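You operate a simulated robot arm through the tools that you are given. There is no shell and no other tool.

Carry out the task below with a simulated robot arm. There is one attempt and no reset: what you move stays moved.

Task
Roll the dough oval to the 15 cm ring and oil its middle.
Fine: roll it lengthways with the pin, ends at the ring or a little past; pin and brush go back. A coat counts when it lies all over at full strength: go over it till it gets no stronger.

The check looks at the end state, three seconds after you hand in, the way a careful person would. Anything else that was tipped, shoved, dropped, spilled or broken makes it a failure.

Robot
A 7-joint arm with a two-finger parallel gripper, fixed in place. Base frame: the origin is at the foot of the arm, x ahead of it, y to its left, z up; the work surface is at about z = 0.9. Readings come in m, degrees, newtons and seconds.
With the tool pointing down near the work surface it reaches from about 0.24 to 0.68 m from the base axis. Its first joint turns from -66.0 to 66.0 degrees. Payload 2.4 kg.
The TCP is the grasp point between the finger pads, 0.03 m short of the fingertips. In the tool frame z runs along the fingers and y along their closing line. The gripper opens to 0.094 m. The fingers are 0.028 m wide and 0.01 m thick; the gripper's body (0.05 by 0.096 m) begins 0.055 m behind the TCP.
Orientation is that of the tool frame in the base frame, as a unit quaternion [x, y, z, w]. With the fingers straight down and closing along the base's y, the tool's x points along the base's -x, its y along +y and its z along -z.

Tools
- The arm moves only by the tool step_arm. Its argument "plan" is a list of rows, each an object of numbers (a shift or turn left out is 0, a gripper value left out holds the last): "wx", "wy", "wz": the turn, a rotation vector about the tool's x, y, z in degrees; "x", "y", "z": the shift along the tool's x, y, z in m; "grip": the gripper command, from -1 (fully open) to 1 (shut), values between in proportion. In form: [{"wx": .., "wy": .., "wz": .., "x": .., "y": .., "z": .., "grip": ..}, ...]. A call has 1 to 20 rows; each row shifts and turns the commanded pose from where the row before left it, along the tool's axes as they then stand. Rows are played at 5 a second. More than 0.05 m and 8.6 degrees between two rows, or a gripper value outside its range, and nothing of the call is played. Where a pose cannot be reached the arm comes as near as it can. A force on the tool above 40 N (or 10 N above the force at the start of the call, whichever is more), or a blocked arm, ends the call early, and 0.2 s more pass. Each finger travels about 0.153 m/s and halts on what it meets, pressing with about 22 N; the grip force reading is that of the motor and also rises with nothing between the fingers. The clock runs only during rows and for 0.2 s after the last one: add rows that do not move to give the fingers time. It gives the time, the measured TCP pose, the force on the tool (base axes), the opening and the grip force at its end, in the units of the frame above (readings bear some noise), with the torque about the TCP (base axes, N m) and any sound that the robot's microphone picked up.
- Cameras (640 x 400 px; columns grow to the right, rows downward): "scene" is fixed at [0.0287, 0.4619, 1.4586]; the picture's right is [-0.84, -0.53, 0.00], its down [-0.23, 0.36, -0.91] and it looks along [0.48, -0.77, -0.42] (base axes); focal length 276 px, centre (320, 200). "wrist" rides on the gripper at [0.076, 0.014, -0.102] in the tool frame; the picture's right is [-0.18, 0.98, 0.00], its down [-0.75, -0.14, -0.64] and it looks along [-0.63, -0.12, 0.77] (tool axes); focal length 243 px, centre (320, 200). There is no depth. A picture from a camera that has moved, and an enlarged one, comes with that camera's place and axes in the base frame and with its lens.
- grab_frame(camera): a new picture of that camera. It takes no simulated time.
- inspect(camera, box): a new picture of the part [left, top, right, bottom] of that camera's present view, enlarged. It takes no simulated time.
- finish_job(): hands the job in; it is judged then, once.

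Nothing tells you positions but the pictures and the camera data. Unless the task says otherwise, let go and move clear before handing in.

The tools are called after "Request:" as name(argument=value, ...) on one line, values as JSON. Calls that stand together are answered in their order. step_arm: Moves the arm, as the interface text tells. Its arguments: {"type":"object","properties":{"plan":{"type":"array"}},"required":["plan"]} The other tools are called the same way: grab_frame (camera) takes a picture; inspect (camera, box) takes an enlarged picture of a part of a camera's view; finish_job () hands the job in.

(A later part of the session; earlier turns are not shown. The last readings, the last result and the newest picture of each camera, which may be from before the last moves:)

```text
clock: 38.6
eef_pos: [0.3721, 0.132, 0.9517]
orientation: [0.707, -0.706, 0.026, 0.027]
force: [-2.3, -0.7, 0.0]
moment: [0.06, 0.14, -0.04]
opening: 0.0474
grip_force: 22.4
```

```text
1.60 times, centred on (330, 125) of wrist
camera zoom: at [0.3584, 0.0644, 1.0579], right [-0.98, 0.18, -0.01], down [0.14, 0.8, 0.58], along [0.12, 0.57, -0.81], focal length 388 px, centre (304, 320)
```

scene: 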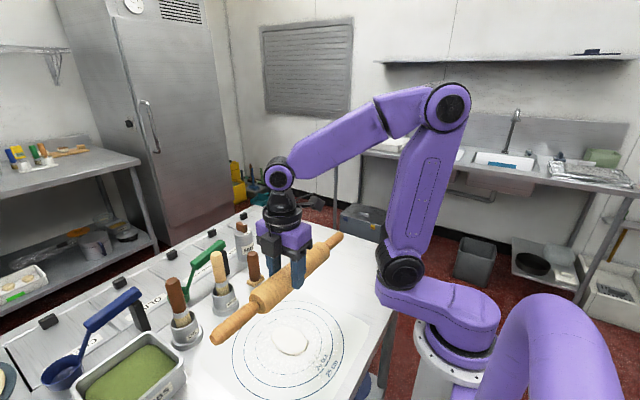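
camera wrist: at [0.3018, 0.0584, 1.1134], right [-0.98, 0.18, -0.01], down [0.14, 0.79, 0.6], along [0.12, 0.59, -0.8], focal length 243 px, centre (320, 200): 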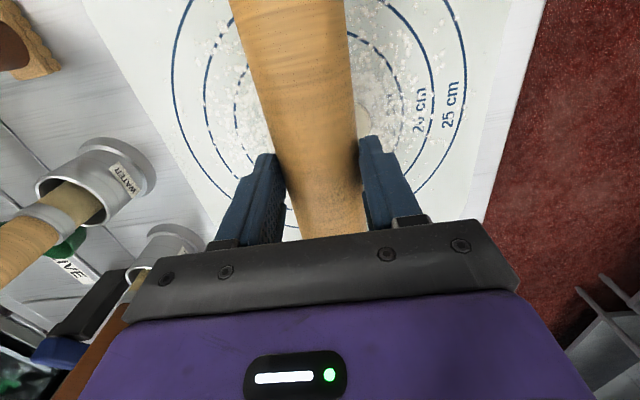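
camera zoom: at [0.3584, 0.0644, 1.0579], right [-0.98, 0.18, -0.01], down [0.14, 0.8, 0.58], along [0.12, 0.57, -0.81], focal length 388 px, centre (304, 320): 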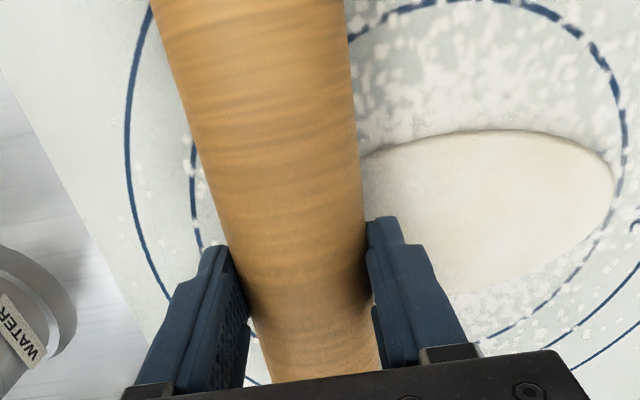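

The near end is now about 5 mm short of the ring. I'll lift slightly and move back without pressing to see the far end.

Request:
step_arm(plan=[{"z": -0.012}, {"y": 0.02}, {"y": 0.03}, {"y": 0.03}, {"y": 0.03}, {"y": 0.02}, {}])

Request:
inspect(camera="scene", box=[200, 250, 360, 390])

Request:
inspect(camera="wrist", box=[200, 0, 460, 250])

```text
clock: 40.2
eef_pos: [0.2416, 0.1325, 0.9633]
orientation: [0.707, -0.707, 0.027, 0.026]
force: [-0.7, -0.6, -5.8]
moment: [0.18, -0.02, 0.01]
opening: 0.0471
grip_force: 21.7
```

```text
2.86 times, centred on (280, 320) of scene
camera zoom: at [0.0287, 0.4619, 1.4586], right [-0.84, -0.53, 0.0], down [-0.23, 0.36, -0.91], along [0.48, -0.77, -0.42], focal length 789 px, centre (434, -143)
```

zoom: 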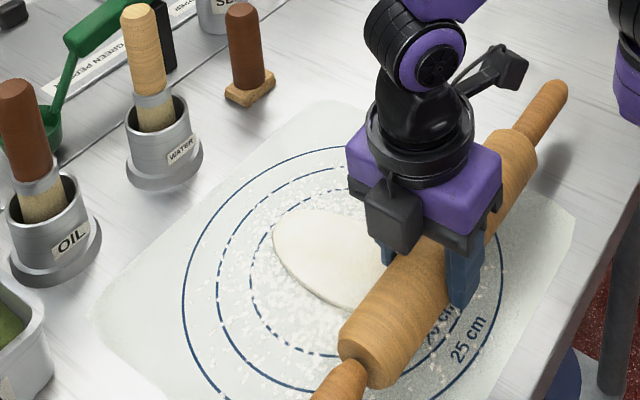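

```text
1.60 times, centred on (330, 125) of wrist
camera zoom: at [0.2283, 0.0647, 1.0715], right [-0.98, 0.18, -0.01], down [0.14, 0.8, 0.58], along [0.12, 0.57, -0.81], focal length 388 px, centre (304, 320)
```

zoom: 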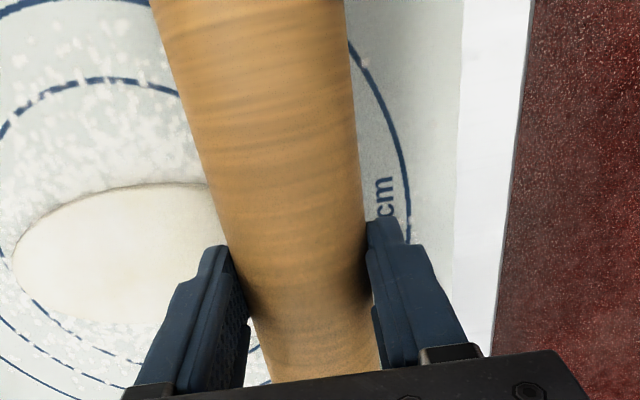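

Request:
inspect(camera="scene", box=[230, 305, 310, 365])

Request:
inspect(camera="wrist", box=[100, 40, 260, 180])

```text
6.67 times, centred on (270, 335) of scene
camera zoom: at [0.0287, 0.4619, 1.4586], right [-0.84, -0.53, 0.0], down [-0.23, 0.36, -0.91], along [0.48, -0.77, -0.42], focal length 1840 px, centre (653, -700)
```

zoom: 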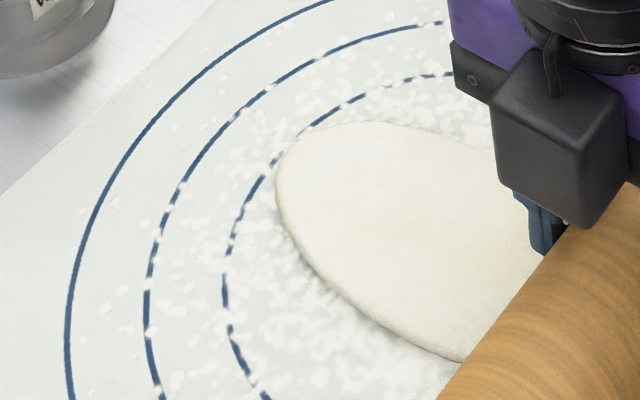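

```text
2.86 times, centred on (180, 110) of wrist
camera zoom: at [0.2283, 0.0647, 1.0715], right [-0.98, 0.18, -0.01], down [0.14, 0.8, 0.58], along [0.12, 0.57, -0.81], focal length 693 px, centre (720, 457)
```

zoom: 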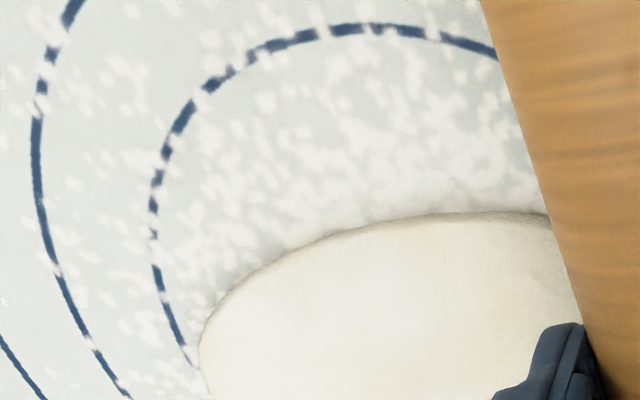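

The far end is almost on the ring and the near end about 5 mm short, so the dough is around 14.3 cm long. I'll do a gentle further pass from the centre toward the near end, slightly lower.

Request:
step_arm(plan=[{"y": -0.03}, {"y": -0.03}, {"y": -0.016}, {"z": 0.006}, {"z": 0.0065}, {}])

Request:
step_arm(plan=[{"y": 0.006}, {"y": 0.008}, {"y": 0.008}, {"y": 0.008}, {"y": 0.008}, {"y": 0.008}, {"y": 0.008}, {"y": 0.008}, {}])

```text
clock: 41.6
eef_pos: [0.3191, 0.1331, 0.9515]
orientation: [0.707, -0.706, 0.027, 0.027]
force: [0.1, -0.3, -5.3]
moment: [0.13, 0.01, 0.03]
opening: 0.0474
grip_force: 21.8
```

```text
clock: 43.6
eef_pos: [0.2558, 0.1325, 0.9519]
orientation: [0.707, -0.706, 0.027, 0.027]
force: [0.0, 0.0, -4.7]
moment: [0.17, -0.01, 0.01]
opening: 0.0472
grip_force: 21.8
```

Request:
step_arm(plan=[{"z": -0.012}, {"y": -0.025}, {"y": -0.03}, {"y": -0.03}, {"y": -0.03}, {}])

Request:
inspect(camera="scene", box=[270, 315, 350, 375])

Request:
inspect(camera="wrist", box=[330, 0, 530, 180])

Request:
inspect(camera="scene", box=[200, 250, 360, 390])

```text
clock: 45.0
eef_pos: [0.3726, 0.1337, 0.9636]
orientation: [0.707, -0.706, 0.025, 0.027]
force: [-0.2, 0.0, -5.8]
moment: [0.18, 0.03, 0.0]
opening: 0.0472
grip_force: 22.0
```

```text
6.67 times, centred on (310, 345) of scene
camera zoom: at [0.0288, 0.4619, 1.4586], right [-0.84, -0.53, 0.0], down [-0.23, 0.36, -0.91], along [0.48, -0.77, -0.42], focal length 1840 px, centre (387, -767)
```

zoom: 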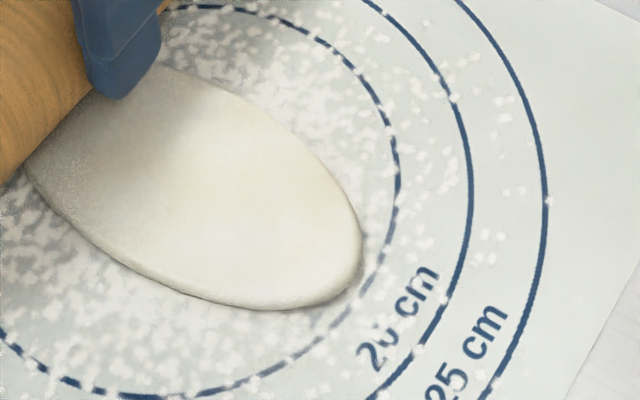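

```text
2.22 times, centred on (430, 90) of wrist
camera zoom: at [0.3581, 0.0661, 1.0699], right [-0.98, 0.18, -0.01], down [0.14, 0.8, 0.58], along [0.12, 0.57, -0.81], focal length 539 px, centre (76, 444)
```

zoom: 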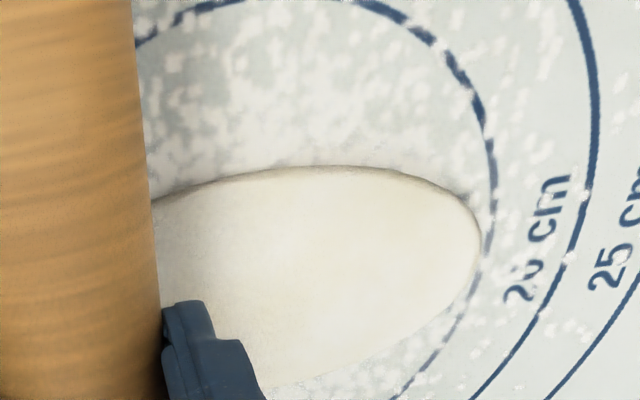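

```text
2.86 times, centred on (280, 320) of scene
camera zoom: at [0.0288, 0.4619, 1.4586], right [-0.84, -0.53, 0.0], down [-0.23, 0.36, -0.91], along [0.48, -0.77, -0.42], focal length 789 px, centre (434, -143)
```

zoom: 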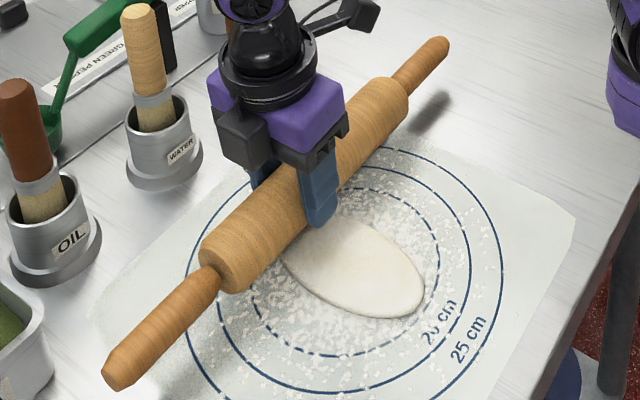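

The near end is still about 4 mm short. I'll press about 1 mm lower from the centre and roll toward the near end.

Request:
step_arm(plan=[{"y": 0.03}, {"y": 0.025}, {"z": 0.006}, {"z": 0.007}, {}])

Request:
step_arm(plan=[{"y": 0.006}, {"y": 0.008}, {"y": 0.008}, {"y": 0.008}, {"y": 0.008}, {"y": 0.008}, {"y": 0.008}, {"y": 0.008}, {}])

Request:
step_arm(plan=[{"z": -0.012}, {"y": -0.025}, {"y": -0.03}, {"y": -0.03}, {"y": -0.03}, {}])

Request:
inspect(camera="scene", box=[270, 315, 350, 375])

Request:
inspect(camera="wrist", box=[330, 0, 530, 180])

```text
clock: 46.2
eef_pos: [0.3175, 0.1329, 0.9504]
orientation: [0.707, -0.706, 0.027, 0.025]
force: [-3.6, 1.0, 23.6]
moment: [-0.07, 0.18, -0.04]
opening: 0.0476
grip_force: 22.1
```

```text
clock: 48.2
eef_pos: [0.2549, 0.1309, 0.9502]
orientation: [0.707, -0.706, 0.027, 0.026]
force: [-0.6, 0.4, -4.9]
moment: [0.19, -0.01, 0.02]
opening: 0.0473
grip_force: 21.9
```

```text
clock: 49.6
eef_pos: [0.3698, 0.1321, 0.961]
orientation: [0.707, -0.706, 0.026, 0.026]
force: [-0.1, 0.0, -5.5]
moment: [0.13, -0.01, 0.01]
opening: 0.0469
grip_force: 21.8
```

```text
6.67 times, centred on (310, 345) of scene
camera zoom: at [0.0288, 0.4619, 1.4586], right [-0.84, -0.53, 0.0], down [-0.23, 0.36, -0.91], along [0.48, -0.77, -0.42], focal length 1840 px, centre (387, -767)
```

zoom: 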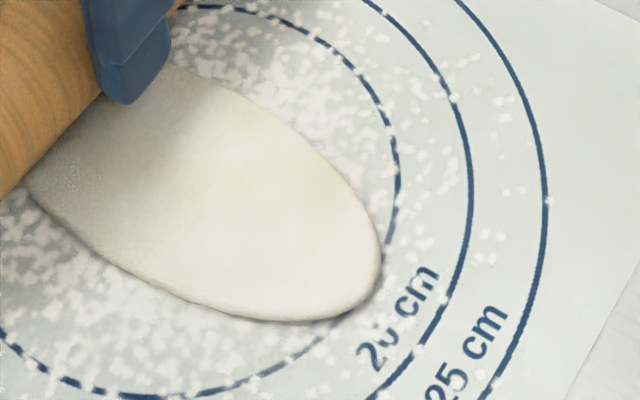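

```text
2.22 times, centred on (430, 90) of wrist
camera zoom: at [0.3552, 0.0646, 1.068], right [-0.98, 0.18, -0.01], down [0.14, 0.8, 0.58], along [0.12, 0.57, -0.81], focal length 539 px, centre (76, 444)
```

zoom: 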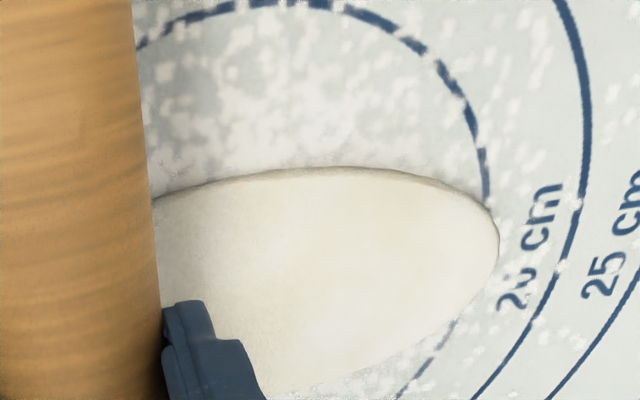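

The near end now reaches the ring, maybe 1–2 mm past. I'll check the far end.

Request:
step_arm(plan=[{"y": 0.03}, {"y": 0.035}, {"y": 0.035}, {"y": 0.028}, {}])

Request:
inspect(camera="scene", box=[230, 305, 310, 365])

Request:
inspect(camera="wrist", box=[100, 40, 260, 180])

```text
clock: 50.8
eef_pos: [0.2413, 0.1332, 0.9608]
orientation: [0.707, -0.707, 0.026, 0.027]
force: [0.2, 0.1, -5.5]
moment: [0.15, -0.01, 0.0]
opening: 0.0472
grip_force: 21.4
```

```text
6.67 times, centred on (270, 335) of scene
camera zoom: at [0.0287, 0.4619, 1.4586], right [-0.84, -0.53, 0.0], down [-0.23, 0.36, -0.91], along [0.48, -0.77, -0.42], focal length 1840 px, centre (653, -700)
```

zoom: 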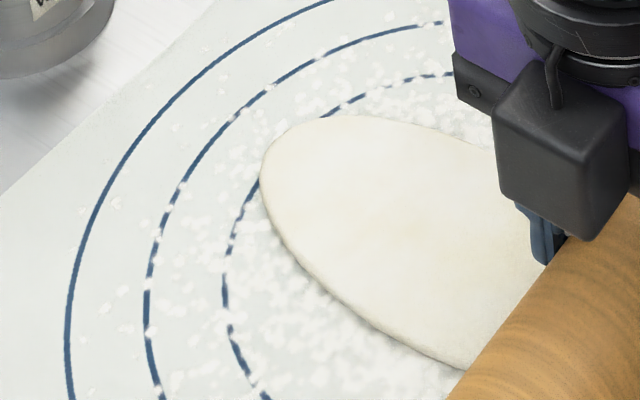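

```text
2.86 times, centred on (180, 110) of wrist
camera zoom: at [0.2274, 0.0652, 1.068], right [-0.98, 0.18, -0.01], down [0.14, 0.8, 0.58], along [0.12, 0.57, -0.81], focal length 693 px, centre (720, 457)
```

zoom: 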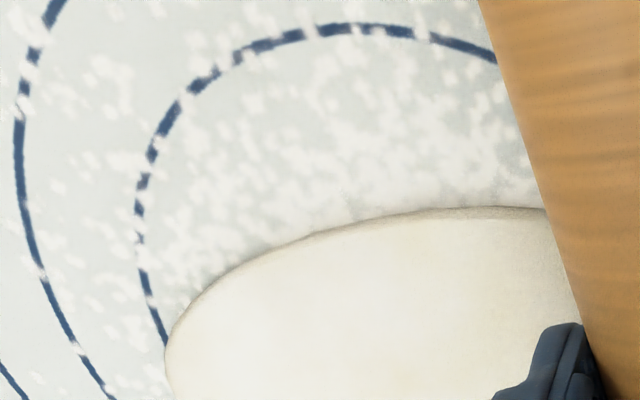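

Working it out from the scene picture, the ring's centre is (0.319, 0.1345). The near end lies about 2 mm past the ring and the far end about 3–4 mm past, so the rolling is done. I'll lift the pin, un-tilt it and carry it back.

Request:
step_arm(plan=[{"z": -0.02}, {"z": -0.03}, {"z": -0.035}, {"z": -0.035}, {"z": -0.03}, {"wy": -2.15}, {"wy": -2.15}, {"x": 0.02, "y": -0.006}, {"x": 0.035, "y": -0.007}, {"x": 0.038, "y": -0.007}, {"x": 0.038, "y": -0.007}, {"x": 0.038, "y": -0.007}, {"x": 0.038, "y": -0.007}, {"x": 0.038, "y": -0.007}, {"x": 0.038, "y": -0.006}, {"x": 0.03, "y": -0.004}, {"x": 0.02}, {}])

Request:
grab_frame(camera="scene")

Request:
inspect(camera="scene", box=[220, 290, 380, 390])

```text
clock: 54.6
eef_pos: [0.3008, -0.1894, 1.1109]
orientation: [0.708, -0.706, 0.0, 0.001]
force: [-0.1, 0.7, -5.1]
moment: [0.12, -0.06, 0.0]
opening: 0.0471
grip_force: 21.9
```

```text
taken
```

scene: 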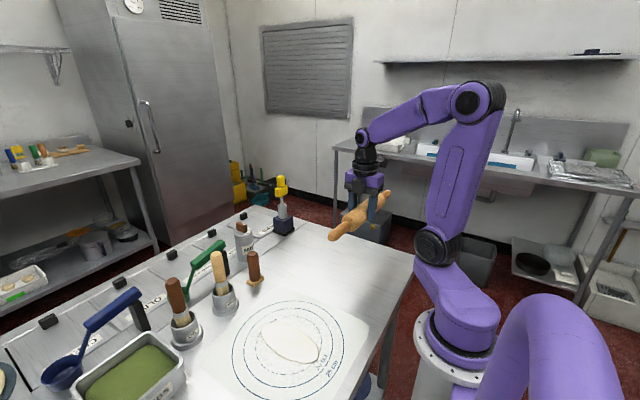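

```text
4.00 times, centred on (300, 340) of scene
camera zoom: at [0.0287, 0.4618, 1.4586], right [-0.84, -0.53, 0.0], down [-0.23, 0.36, -0.91], along [0.48, -0.77, -0.42], focal length 1104 px, centre (400, -360)
```

zoom: 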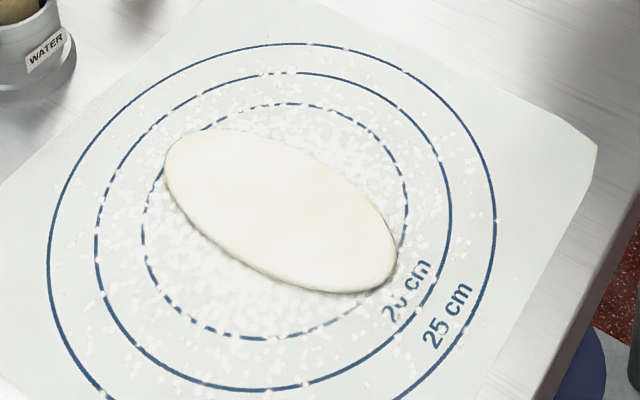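

The dough looks good: an even oval just over the ring at both ends. Next I'll turn the pin back to its original heading and re-level it.

Request:
step_arm(plan=[{"wz": 4}, {"wz": 6}, {"wz": 6}, {"wz": 6}, {"wz": 6}, {"wz": 6}, {"wz": 6}, {"wz": 6}, {"wz": 6}, {"wz": 6}, {"wz": 6}, {"wz": 6}, {"wz": 6}, {"wz": 6}, {"wz": 6}, {"wz": 5}, {"wz": 2.6}, {"wy": 2.1}, {"wy": 2.2}, {}])

Request:
grab_frame(camera="wrist")

Request:
grab_frame(camera="scene")

```text
clock: 58.8
eef_pos: [0.3005, -0.1885, 1.1105]
orientation: [0.048, 0.998, 0.002, -0.038]
force: [0.1, 0.5, -5.5]
moment: [-0.02, -0.14, -0.02]
opening: 0.0471
grip_force: 21.9
```

```text
taken
camera wrist: at [0.2337, -0.1672, 1.2188], right [0.28, 0.96, -0.01], down [0.78, -0.22, 0.58], along [0.56, -0.17, -0.81], focal length 243 px, centre (320, 200)
```

wrist: 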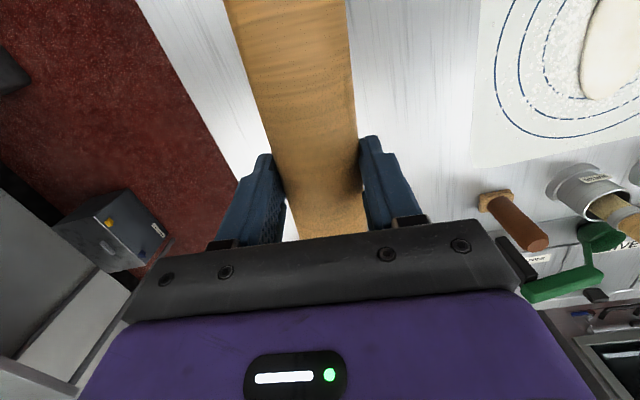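

```text
taken
```

scene: 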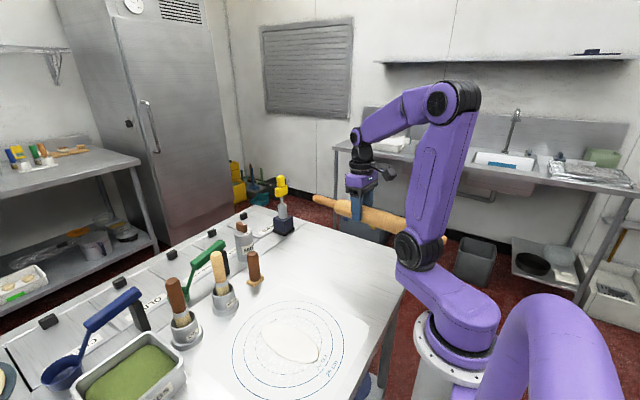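

Request:
step_arm(plan=[{"y": -0.003, "x": -0.0015}, {"z": 0.03, "x": -0.00225}, {"z": 0.035, "x": -0.0026}, {"z": 0.035, "x": -0.0026}, {"z": 0.03, "x": -0.00225}, {"z": 0.018, "x": -0.0014}, {}])

Request:
inspect(camera="scene", box=[300, 180, 420, 300])

```text
clock: 60.4
eef_pos: [0.3008, -0.1921, 0.9627]
orientation: [0.048, 0.998, 0.003, -0.038]
force: [0.5, -0.4, -5.5]
moment: [0.0, -0.14, 0.02]
opening: 0.0472
grip_force: 21.9
```

```text
3.33 times, centred on (360, 240) of scene
camera zoom: at [0.0287, 0.4618, 1.4586], right [-0.84, -0.53, 0.0], down [-0.23, 0.36, -0.91], along [0.48, -0.77, -0.42], focal length 920 px, centre (187, 67)
```

zoom: 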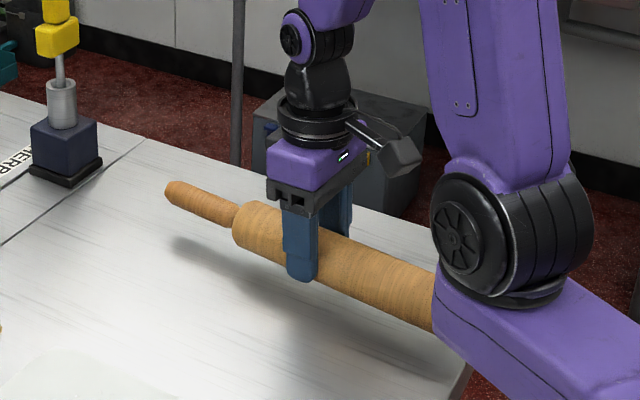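

Request:
step_arm(plan=[{"z": 0.005, "x": -0.0004}, {"z": 0.004, "x": -0.0003}, {"z": 0.002}, {"z": 0.002}, {}])

Request:
inspect(camera="scene", box=[300, 180, 420, 300])

```text
clock: 61.6
eef_pos: [0.3012, -0.1919, 0.9499]
orientation: [0.048, 0.998, 0.002, -0.038]
force: [0.4, 0.3, -5.4]
moment: [0.0, -0.15, -0.02]
opening: 0.047
grip_force: 22.1
```

```text
3.33 times, centred on (360, 240) of scene
camera zoom: at [0.0287, 0.4618, 1.4586], right [-0.84, -0.53, 0.0], down [-0.23, 0.36, -0.91], along [0.48, -0.77, -0.42], focal length 920 px, centre (187, 67)
```

zoom: 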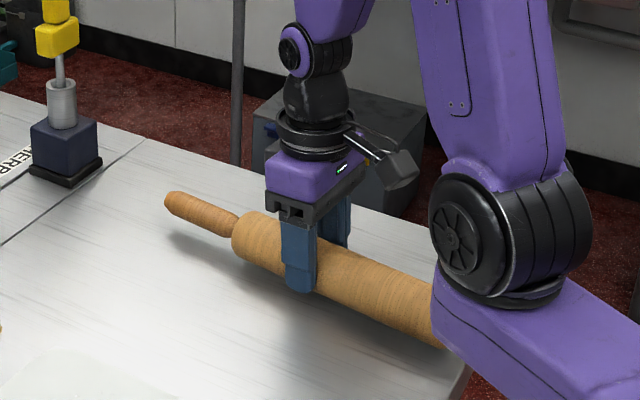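

Request:
step_arm(plan=[{"z": 0.0015}, {"z": 0.001}, {"z": 0.001}, {}])

```text
clock: 62.6
eef_pos: [0.3015, -0.1913, 0.9463]
orientation: [0.048, 0.998, 0.002, -0.038]
force: [0.5, -0.2, -5.8]
moment: [-0.02, -0.14, 0.0]
opening: 0.0469
grip_force: 21.8
```

Request:
step_arm(plan=[{"z": 0.001}, {"z": 0.001}, {}])

Request:
inspect(camera="scene", box=[300, 180, 420, 300])

```text
clock: 63.4
eef_pos: [0.3012, -0.1923, 0.9436]
orientation: [0.047, 0.998, 0.001, -0.037]
force: [0.5, -0.7, -5.6]
moment: [-0.02, -0.13, 0.02]
opening: 0.047
grip_force: 22.1
```

```text
3.33 times, centred on (360, 240) of scene
camera zoom: at [0.0287, 0.4618, 1.4586], right [-0.84, -0.53, 0.0], down [-0.23, 0.36, -0.91], along [0.48, -0.77, -0.42], focal length 920 px, centre (187, 67)
```

zoom: 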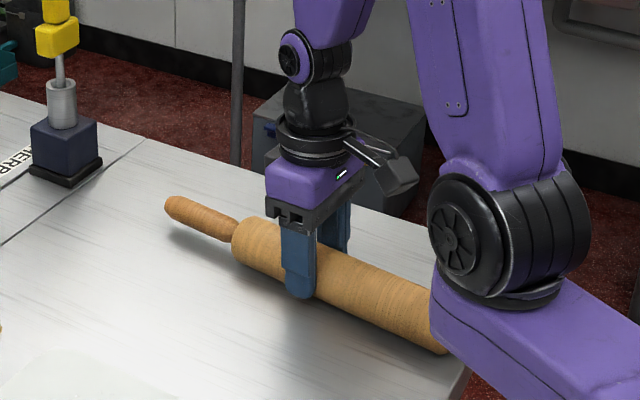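

Request:
step_arm(plan=[{"z": 0.001}, {"z": 0.0007}, {}])

```text
clock: 64.2
eef_pos: [0.3016, -0.1928, 0.9443]
orientation: [0.047, 0.998, 0.001, -0.036]
force: [2.4, 3.0, 18.7]
moment: [0.18, 0.4, -0.2]
opening: 0.0469
grip_force: 22.7
```

The pin is on the table. I'll ease off the pressure and open the fingers gently.

Request:
step_arm(plan=[{"z": -0.001}, {}])

Request:
step_arm(plan=[{"grip": -0.05}, {"grip": -0.15}, {"grip": -0.3}, {"grip": -0.5}, {"grip": -0.8}, {"grip": -1}, {}])

Request:
inspect(camera="scene", box=[300, 180, 420, 300])

Request:
grab_frame(camera="wrist")

```text
clock: 64.8
eef_pos: [0.3009, -0.192, 0.9437]
orientation: [0.048, 0.998, 0.002, -0.039]
force: [0.4, 0.2, -5.6]
moment: [-0.05, -0.11, -0.01]
opening: 0.0473
grip_force: 22.1
```

```text
clock: 66.4
eef_pos: [0.3004, -0.1921, 0.944]
orientation: [0.048, 0.998, 0.001, -0.038]
force: [0.7, -0.2, -0.3]
moment: [0.02, -0.02, -0.01]
opening: 0.094
grip_force: 0.0
```

```text
3.33 times, centred on (360, 240) of scene
camera zoom: at [0.0287, 0.4619, 1.4586], right [-0.84, -0.53, 0.0], down [-0.23, 0.36, -0.91], along [0.48, -0.77, -0.42], focal length 920 px, centre (187, 67)
```

zoom: 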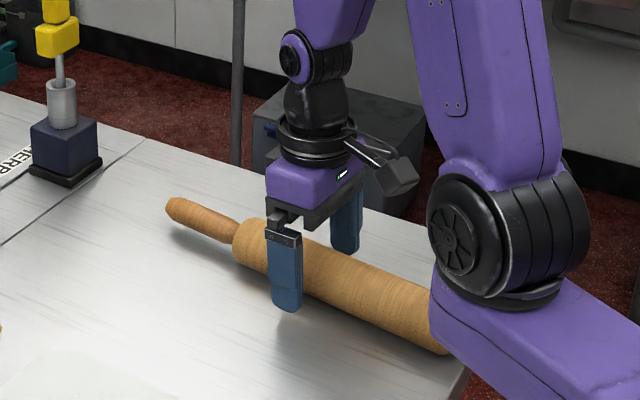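

```text
taken
camera wrist: at [0.234, -0.1711, 1.0507], right [0.28, 0.96, -0.01], down [0.78, -0.22, 0.58], along [0.56, -0.17, -0.81], focal length 243 px, centre (320, 200)
```

wrist: 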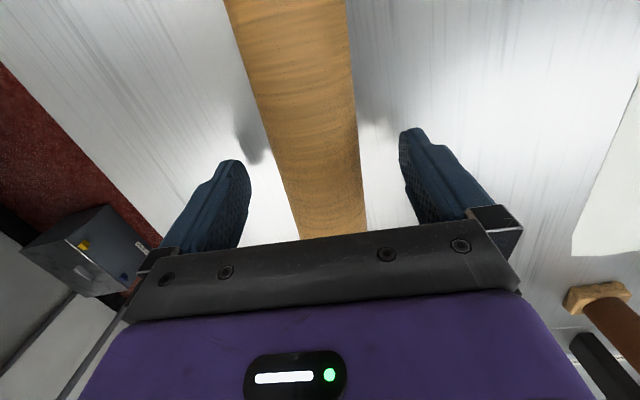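

The pin rests back in its place. I'll withdraw straight up, square the tool, and confirm the pin is steady.

Request:
step_arm(plan=[{"z": -0.02}, {"z": -0.035}, {"z": -0.04}, {"z": -0.04}, {"z": -0.04}, {"wy": -4.3}, {"wz": -5.6}, {}])

Request:
grab_frame(camera="scene")

Request:
grab_frame(camera="wrist")

```text
clock: 68.2
eef_pos: [0.3129, -0.1931, 1.1178]
orientation: [-0.001, 1.0, -0.001, -0.001]
force: [0.5, -0.2, -0.9]
moment: [-0.01, -0.01, -0.03]
opening: 0.0937
grip_force: 0.1
```

```text
taken
```

scene: 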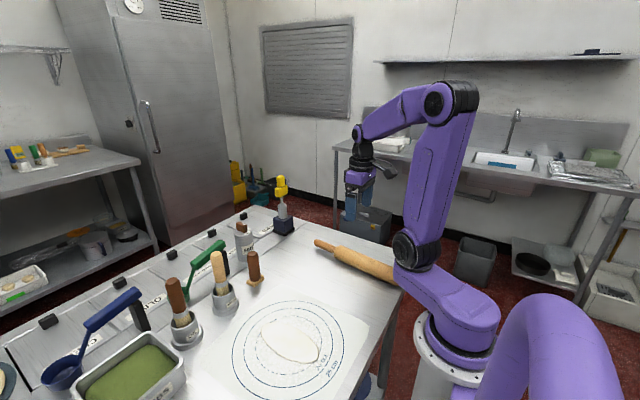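

```text
taken
camera wrist: at [0.2364, -0.1799, 1.2191], right [0.18, 0.98, 0.0], down [0.75, -0.14, 0.64], along [0.63, -0.12, -0.77], focal length 243 px, centre (320, 200)
```

wrist: 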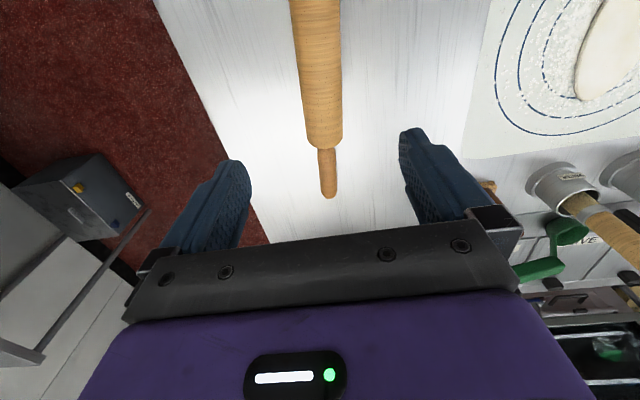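

The pin is steady in its place. I'll go up over the dough for a top view of it and of the brush cups.

Request:
step_arm(plan=[{"y": 0.04, "z": -0.023, "x": 0.009}, {"y": 0.04, "z": -0.023, "x": 0.009}, {"y": 0.04, "z": -0.023, "x": 0.009}, {"y": 0.04, "z": -0.023, "x": 0.009}, {"y": 0.04, "z": -0.023, "x": 0.009}, {"y": 0.04, "z": -0.023, "x": 0.009}, {"y": 0.04, "z": -0.023, "x": 0.009}, {"y": 0.04, "z": -0.023, "x": 0.009}, {}])

Request:
grab_frame(camera="wrist")

Request:
inspect(camera="wrist", box=[240, 30, 420, 150])

```text
clock: 70.2
eef_pos: [0.239, 0.1237, 1.3026]
orientation: [0.0, 1.0, 0.0, 0.0]
force: [0.3, 0.3, 0.3]
moment: [0.02, -0.02, -0.01]
opening: 0.0938
grip_force: 0.1
```

```text
taken
camera wrist: at [0.1641, 0.1393, 1.4049], right [0.18, 0.98, 0.0], down [0.75, -0.14, 0.64], along [0.63, -0.12, -0.77], focal length 243 px, centre (320, 200)
```

wrist: 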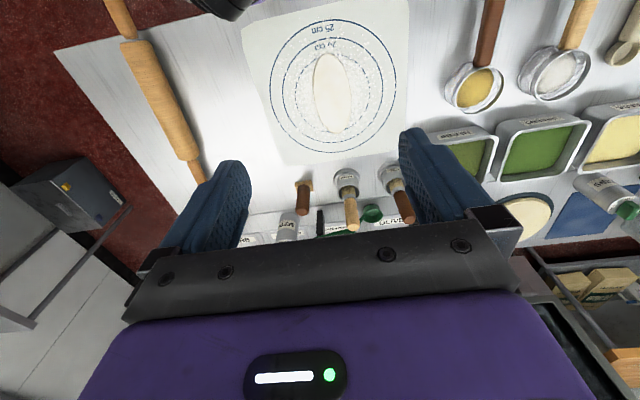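

```text
3.33 times, centred on (330, 90) of wrist
camera zoom: at [0.1641, 0.1393, 1.4049], right [0.18, 0.98, 0.0], down [0.75, -0.14, 0.64], along [0.63, -0.12, -0.77], focal length 809 px, centre (287, 567)
```

zoom: 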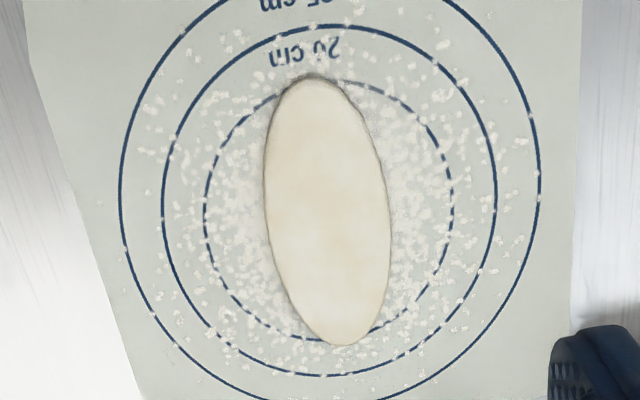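

Request:
inspect(camera="wrist", box=[310, 40, 350, 65])

Request:
inspect(camera="wrist", box=[310, 115, 360, 147])

Request:
inspect(camera="wrist", box=[270, 150, 430, 240])

```text
16.00 times, centred on (330, 52) of wrist
camera zoom: at [0.1641, 0.1393, 1.4049], right [0.18, 0.98, 0.0], down [0.75, -0.14, 0.64], along [0.63, -0.12, -0.77], focal length 3882 px, centre (160, 2560)
```

zoom: 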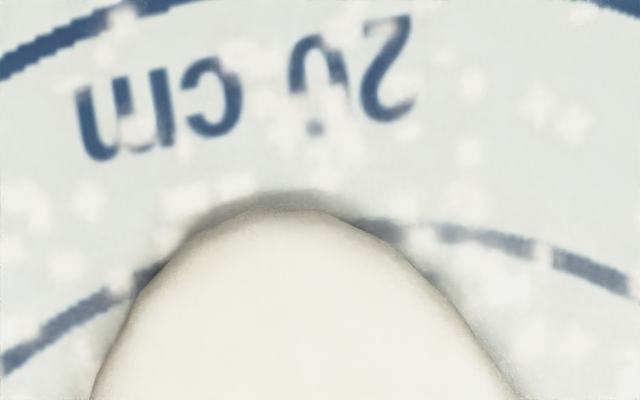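

```text
12.50 times, centred on (335, 131) of wrist
camera zoom: at [0.1641, 0.1393, 1.4049], right [0.18, 0.98, 0.0], down [0.75, -0.14, 0.64], along [0.63, -0.12, -0.77], focal length 3033 px, centre (132, 1062)
```

zoom: 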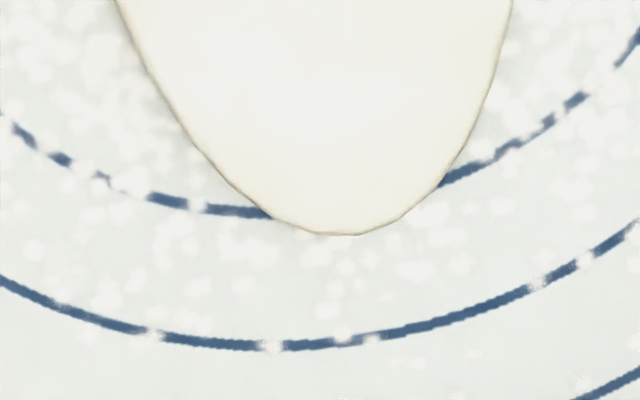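

```text
4.00 times, centred on (350, 195) of wrist
camera zoom: at [0.1641, 0.1393, 1.4049], right [0.18, 0.98, 0.0], down [0.75, -0.14, 0.64], along [0.63, -0.12, -0.77], focal length 970 px, centre (200, 220)
```

zoom: 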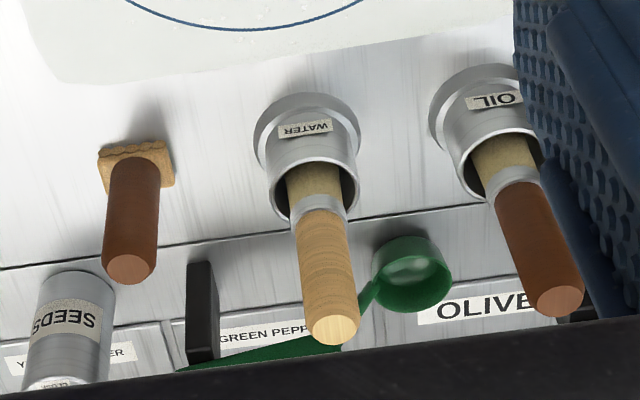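

Both ends lie just past the ring, which is the wanted size. The oil brush stands nearly upright in the OIL cup, with its handle top around (0.527, 0.249, 1.067). I'll move above it.

Request:
step_arm(plan=[{"x": -0.041, "y": 0.018, "z": 0.012}, {"x": -0.041, "y": 0.018, "z": 0.012}, {"x": -0.041, "y": 0.018, "z": 0.012}, {"x": -0.041, "y": 0.018, "z": 0.012}, {"x": -0.041, "y": 0.018, "z": 0.012}, {"x": -0.041, "y": 0.018, "z": 0.012}, {"x": -0.042, "y": 0.017, "z": 0.012}, {}])

Request:
grab_frame(camera="wrist")

Request:
grab_frame(camera="scene")

```text
clock: 72.0
eef_pos: [0.5296, 0.2538, 1.2167]
orientation: [-0.001, 1.0, 0.0, 0.001]
force: [1.1, 0.2, 0.7]
moment: [0.02, -0.03, -0.01]
opening: 0.0936
grip_force: 0.0
```

```text
taken
camera wrist: at [0.4539, 0.268, 1.318], right [0.18, 0.98, 0.0], down [0.75, -0.14, 0.64], along [0.63, -0.12, -0.77], focal length 243 px, centre (320, 200)
```

wrist: 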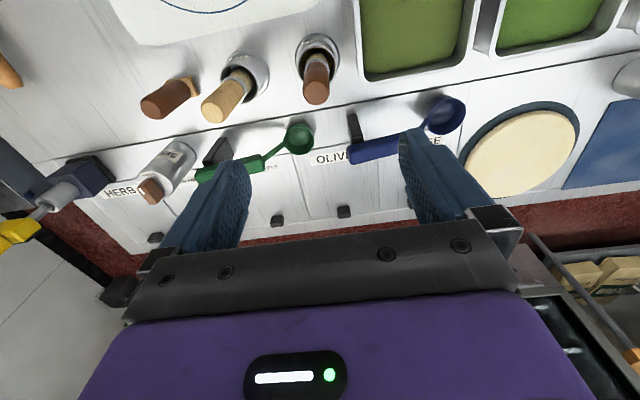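

```text
taken
```

scene: 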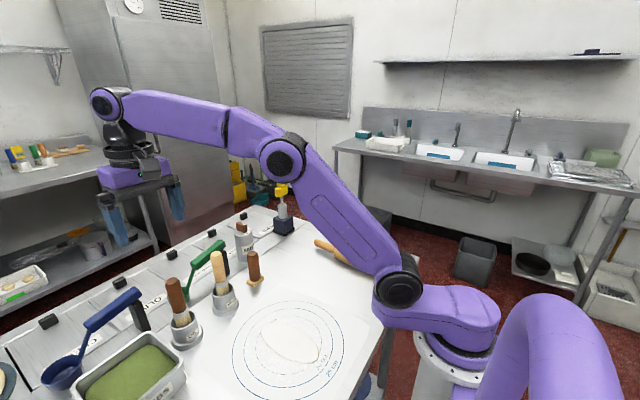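

Request:
inspect(camera="wrist", box=[270, 20, 370, 120])

Request:
inspect(camera="scene", box=[140, 260, 240, 350])

```text
4.00 times, centred on (320, 70) of wrist
camera zoom: at [0.4539, 0.268, 1.318], right [0.18, 0.98, 0.0], down [0.75, -0.14, 0.64], along [0.63, -0.12, -0.77], focal length 970 px, centre (320, 720)
```

zoom: 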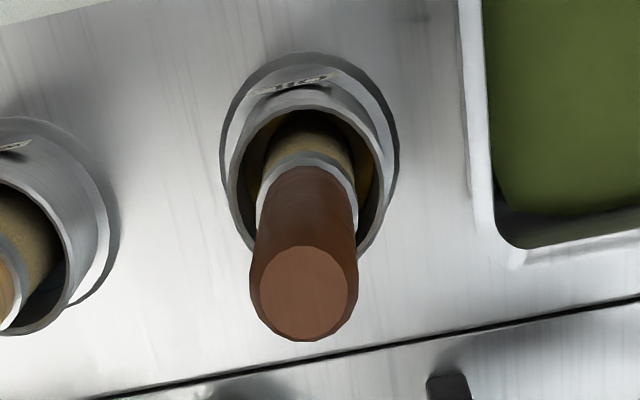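

```text
4.44 times, centred on (190, 305) of scene
camera zoom: at [0.0287, 0.4619, 1.4586], right [-0.84, -0.53, 0.0], down [-0.23, 0.36, -0.91], along [0.48, -0.77, -0.42], focal length 1227 px, centre (898, -267)
```

zoom: 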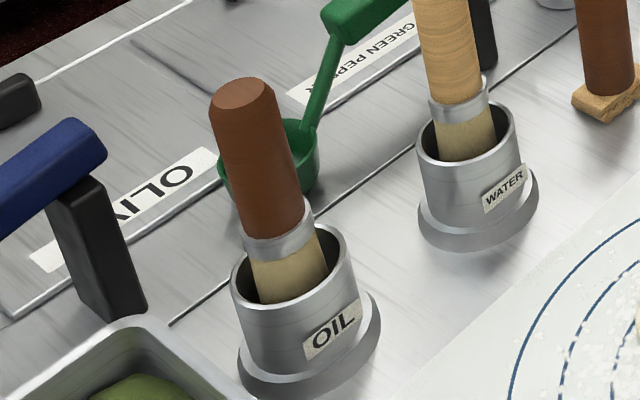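

The brush handle is about 2.5 cm thick and leans very slightly. I'll correct the position and go down beside it in stages.

Request:
step_arm(plan=[{"x": 0.0065, "y": -0.003, "z": 0.03}, {"z": 0.04}, {"z": 0.04}, {}])

Request:
grab_frame(camera="wrist")

Request:
grab_frame(camera="scene")

```text
clock: 73.0
eef_pos: [0.5223, 0.2502, 1.1073]
orientation: [-0.001, 1.0, 0.0, 0.0]
force: [0.4, 0.6, -0.5]
moment: [0.03, 0.02, 0.0]
opening: 0.0941
grip_force: 0.0
```

```text
taken
camera wrist: at [0.4469, 0.2646, 1.2093], right [0.18, 0.98, 0.0], down [0.75, -0.14, 0.64], along [0.63, -0.12, -0.77], focal length 243 px, centre (320, 200)
```

wrist: 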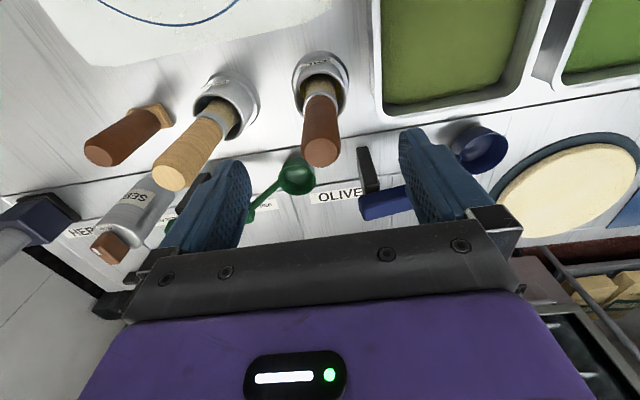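

```text
taken
```

scene: 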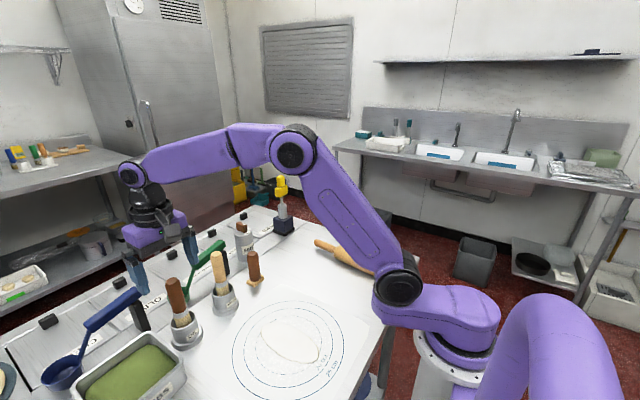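

Request:
step_arm(plan=[{"z": 0.03}, {"z": 0.03}, {"z": 0.018}, {}])

Request:
grab_frame(camera="wrist")

Request:
inspect(camera="scene", box=[100, 220, 240, 360])

```text
clock: 74.0
eef_pos: [0.5226, 0.2506, 1.0298]
orientation: [-0.001, 1.0, 0.0, -0.001]
force: [0.1, -0.1, -0.2]
moment: [0.02, 0.02, 0.03]
opening: 0.0939
grip_force: 0.0
```

```text
taken
camera wrist: at [0.4468, 0.2644, 1.1322], right [0.18, 0.98, 0.0], down [0.75, -0.14, 0.64], along [0.63, -0.12, -0.77], focal length 243 px, centre (320, 200)
```

wrist: 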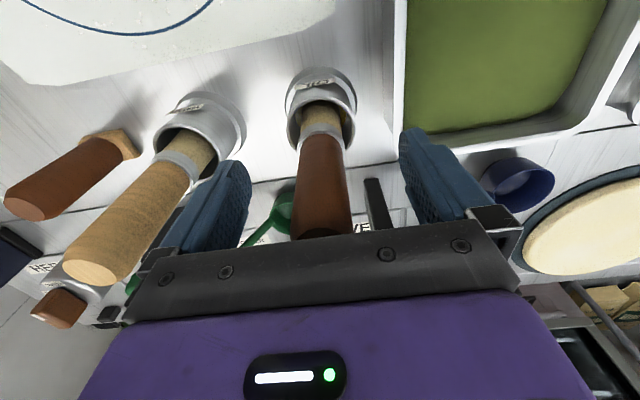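

```text
2.86 times, centred on (170, 290) of scene
camera zoom: at [0.0287, 0.4619, 1.4586], right [-0.84, -0.53, 0.0], down [-0.23, 0.36, -0.91], along [0.48, -0.77, -0.42], focal length 789 px, centre (749, -57)
```

zoom: 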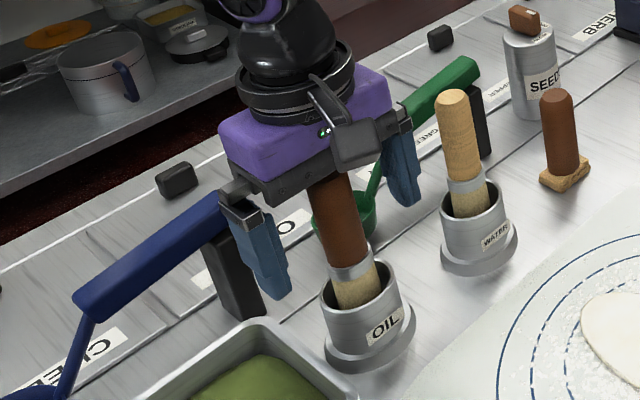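

The fingers straddle the handle with clear space to the neighbours. I'm closing on it now.

Request:
step_arm(plan=[{"grip": -0.3}, {"grip": 0.2}, {"grip": 1.0}, {"grip": 1.0}, {"grip": 1.0}])

Request:
grab_frame(camera="wrist")

Request:
inspect(camera="scene", box=[100, 220, 240, 360])

```text
clock: 75.2
eef_pos: [0.5229, 0.2496, 1.0306]
orientation: [-0.001, 1.0, 0.0, 0.0]
force: [-0.7, 0.2, -0.4]
moment: [0.03, 0.04, 0.0]
opening: 0.0268
grip_force: 21.9
```

```text
taken
camera wrist: at [0.4469, 0.2644, 1.1325], right [0.18, 0.98, 0.0], down [0.75, -0.14, 0.64], along [0.63, -0.12, -0.77], focal length 243 px, centre (320, 200)
```

wrist: 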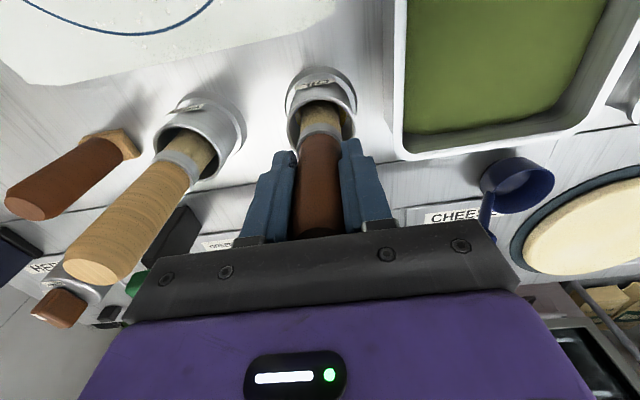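

```text
2.86 times, centred on (170, 290) of scene
camera zoom: at [0.0287, 0.4619, 1.4586], right [-0.84, -0.53, 0.0], down [-0.23, 0.36, -0.91], along [0.48, -0.77, -0.42], focal length 789 px, centre (749, -57)
```

zoom: 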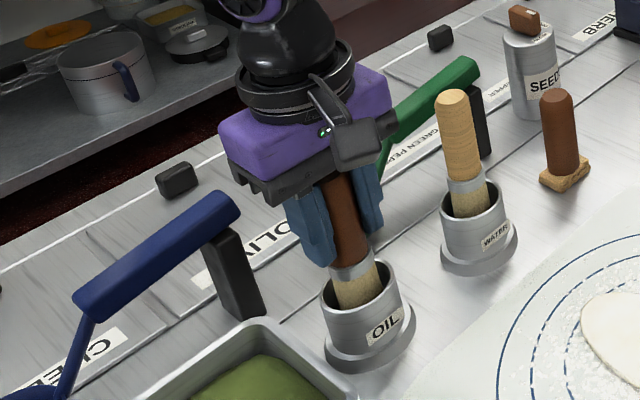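

The brush is gripped (2.7 cm). I'll lift it straight up out of the cup and pause over it.

Request:
step_arm(plan=[{"z": -0.01}, {"z": -0.02}, {"z": -0.025}, {"z": -0.025}, {"z": -0.02}, {"z": -0.01}, {}, {}, {}])

Request:
grab_frame(camera="wrist")

Request:
inspect(camera="scene", box=[100, 200, 240, 360])

```text
clock: 77.2
eef_pos: [0.5223, 0.249, 1.1395]
orientation: [-0.001, 1.0, 0.0, 0.0]
force: [1.0, 0.1, -0.4]
moment: [0.0, -0.02, -0.02]
opening: 0.027
grip_force: 21.9
```

```text
taken
camera wrist: at [0.4468, 0.2633, 1.2421], right [0.18, 0.98, 0.0], down [0.75, -0.14, 0.64], along [0.63, -0.12, -0.77], focal length 243 px, centre (320, 200)
```

wrist: 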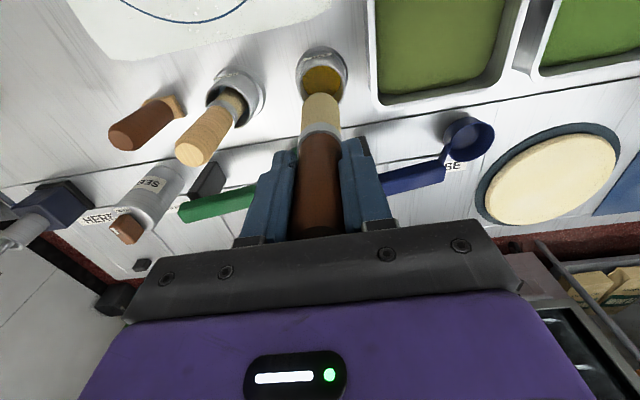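

```text
2.50 times, centred on (170, 280) of scene
camera zoom: at [0.0287, 0.4619, 1.4586], right [-0.84, -0.53, 0.0], down [-0.23, 0.36, -0.91], along [0.48, -0.77, -0.42], focal length 690 px, centre (695, 0)
```

zoom: 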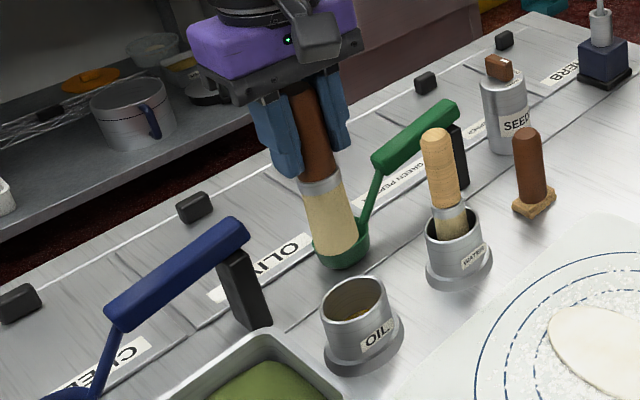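

The brush is out and not dripping, with its tip about 12 cm below the TCP. I'll carry it over to above the dough's centre.

Request:
step_arm(plan=[{"x": 0.02, "y": -0.008}, {"x": 0.03, "y": -0.016}, {"x": 0.033, "y": -0.019}, {"x": 0.033, "y": -0.019}, {"x": 0.033, "y": -0.019}, {"x": 0.03, "y": -0.018}, {"x": 0.024, "y": -0.0155}, {}])

Request:
grab_frame(camera="wrist")

Request:
grab_frame(camera="scene")

Request:
inspect(camera="scene", box=[200, 240, 360, 380])

```text
clock: 79.0
eef_pos: [0.3173, 0.1335, 1.1406]
orientation: [-0.002, 1.0, 0.0, 0.0]
force: [-0.3, 0.0, -0.4]
moment: [-0.01, 0.02, 0.01]
opening: 0.0269
grip_force: 22.0
```

```text
taken
camera wrist: at [0.2416, 0.1481, 1.241], right [0.18, 0.98, 0.0], down [0.75, -0.14, 0.64], along [0.63, -0.12, -0.77], focal length 243 px, centre (320, 200)
```

wrist: 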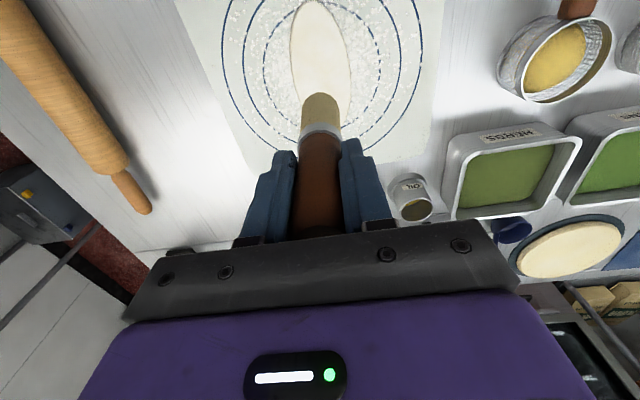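

```text
taken
```

scene: 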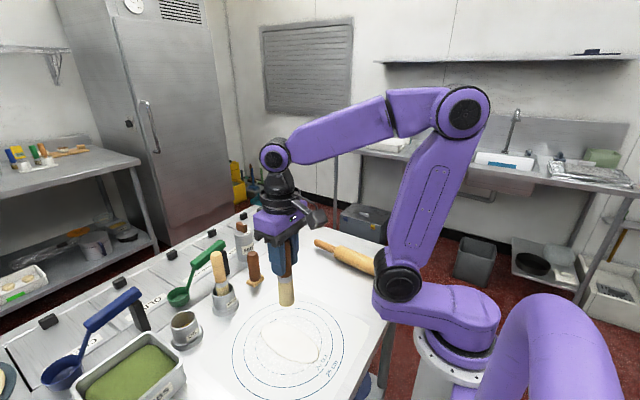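

```text
2.86 times, centred on (280, 310) of scene
camera zoom: at [0.0287, 0.4619, 1.4586], right [-0.84, -0.53, 0.0], down [-0.23, 0.36, -0.91], along [0.48, -0.77, -0.42], focal length 789 px, centre (434, -114)
```

zoom: 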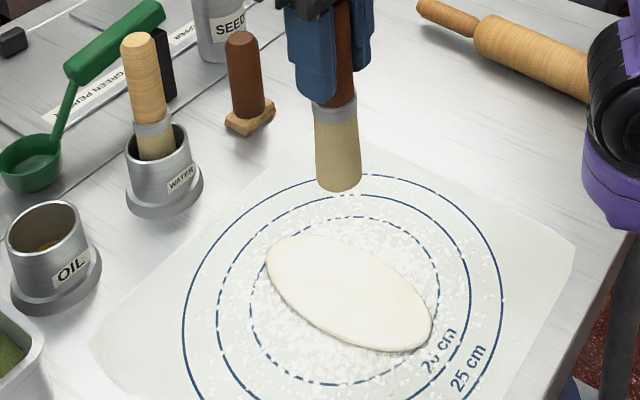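

The brush hangs over the dough. I'll go down to just above the surface and then creep into light contact.

Request:
step_arm(plan=[{"z": 0.03}, {"z": 0.03}, {"z": 0.025}, {"z": 0.01}, {}])

Request:
inspect(camera="scene", box=[220, 280, 360, 380])

Request:
inspect(camera="wrist", box=[200, 0, 440, 170])

```text
clock: 80.2
eef_pos: [0.3204, 0.1344, 1.0443]
orientation: [-0.002, 1.0, 0.0, 0.0]
force: [0.0, 0.2, -1.0]
moment: [0.01, -0.03, 0.03]
opening: 0.0271
grip_force: 21.7
```

```text
4.00 times, centred on (290, 330) of scene
camera zoom: at [0.0287, 0.4619, 1.4586], right [-0.84, -0.53, 0.0], down [-0.23, 0.36, -0.91], along [0.48, -0.77, -0.42], focal length 1104 px, centre (440, -320)
```

zoom: 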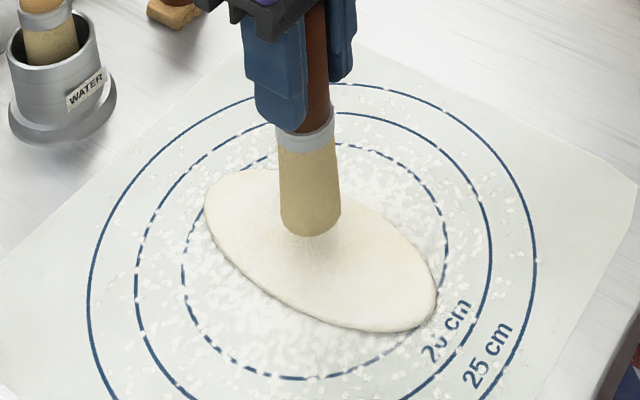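

```text
2.35 times, centred on (320, 85) of wrist
camera zoom: at [0.244, 0.1488, 1.1469], right [0.18, 0.98, 0.0], down [0.75, -0.14, 0.64], along [0.63, -0.12, -0.77], focal length 571 px, centre (320, 471)
```

zoom: 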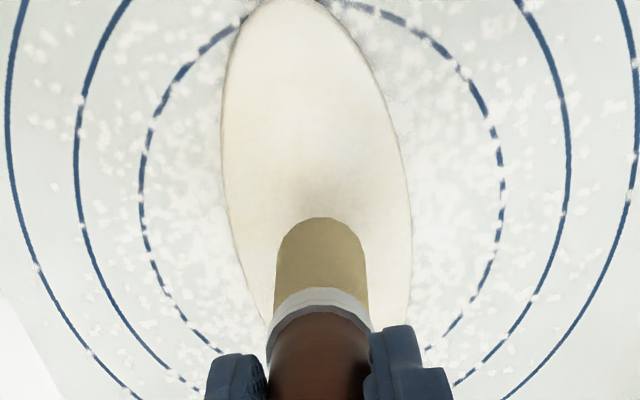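

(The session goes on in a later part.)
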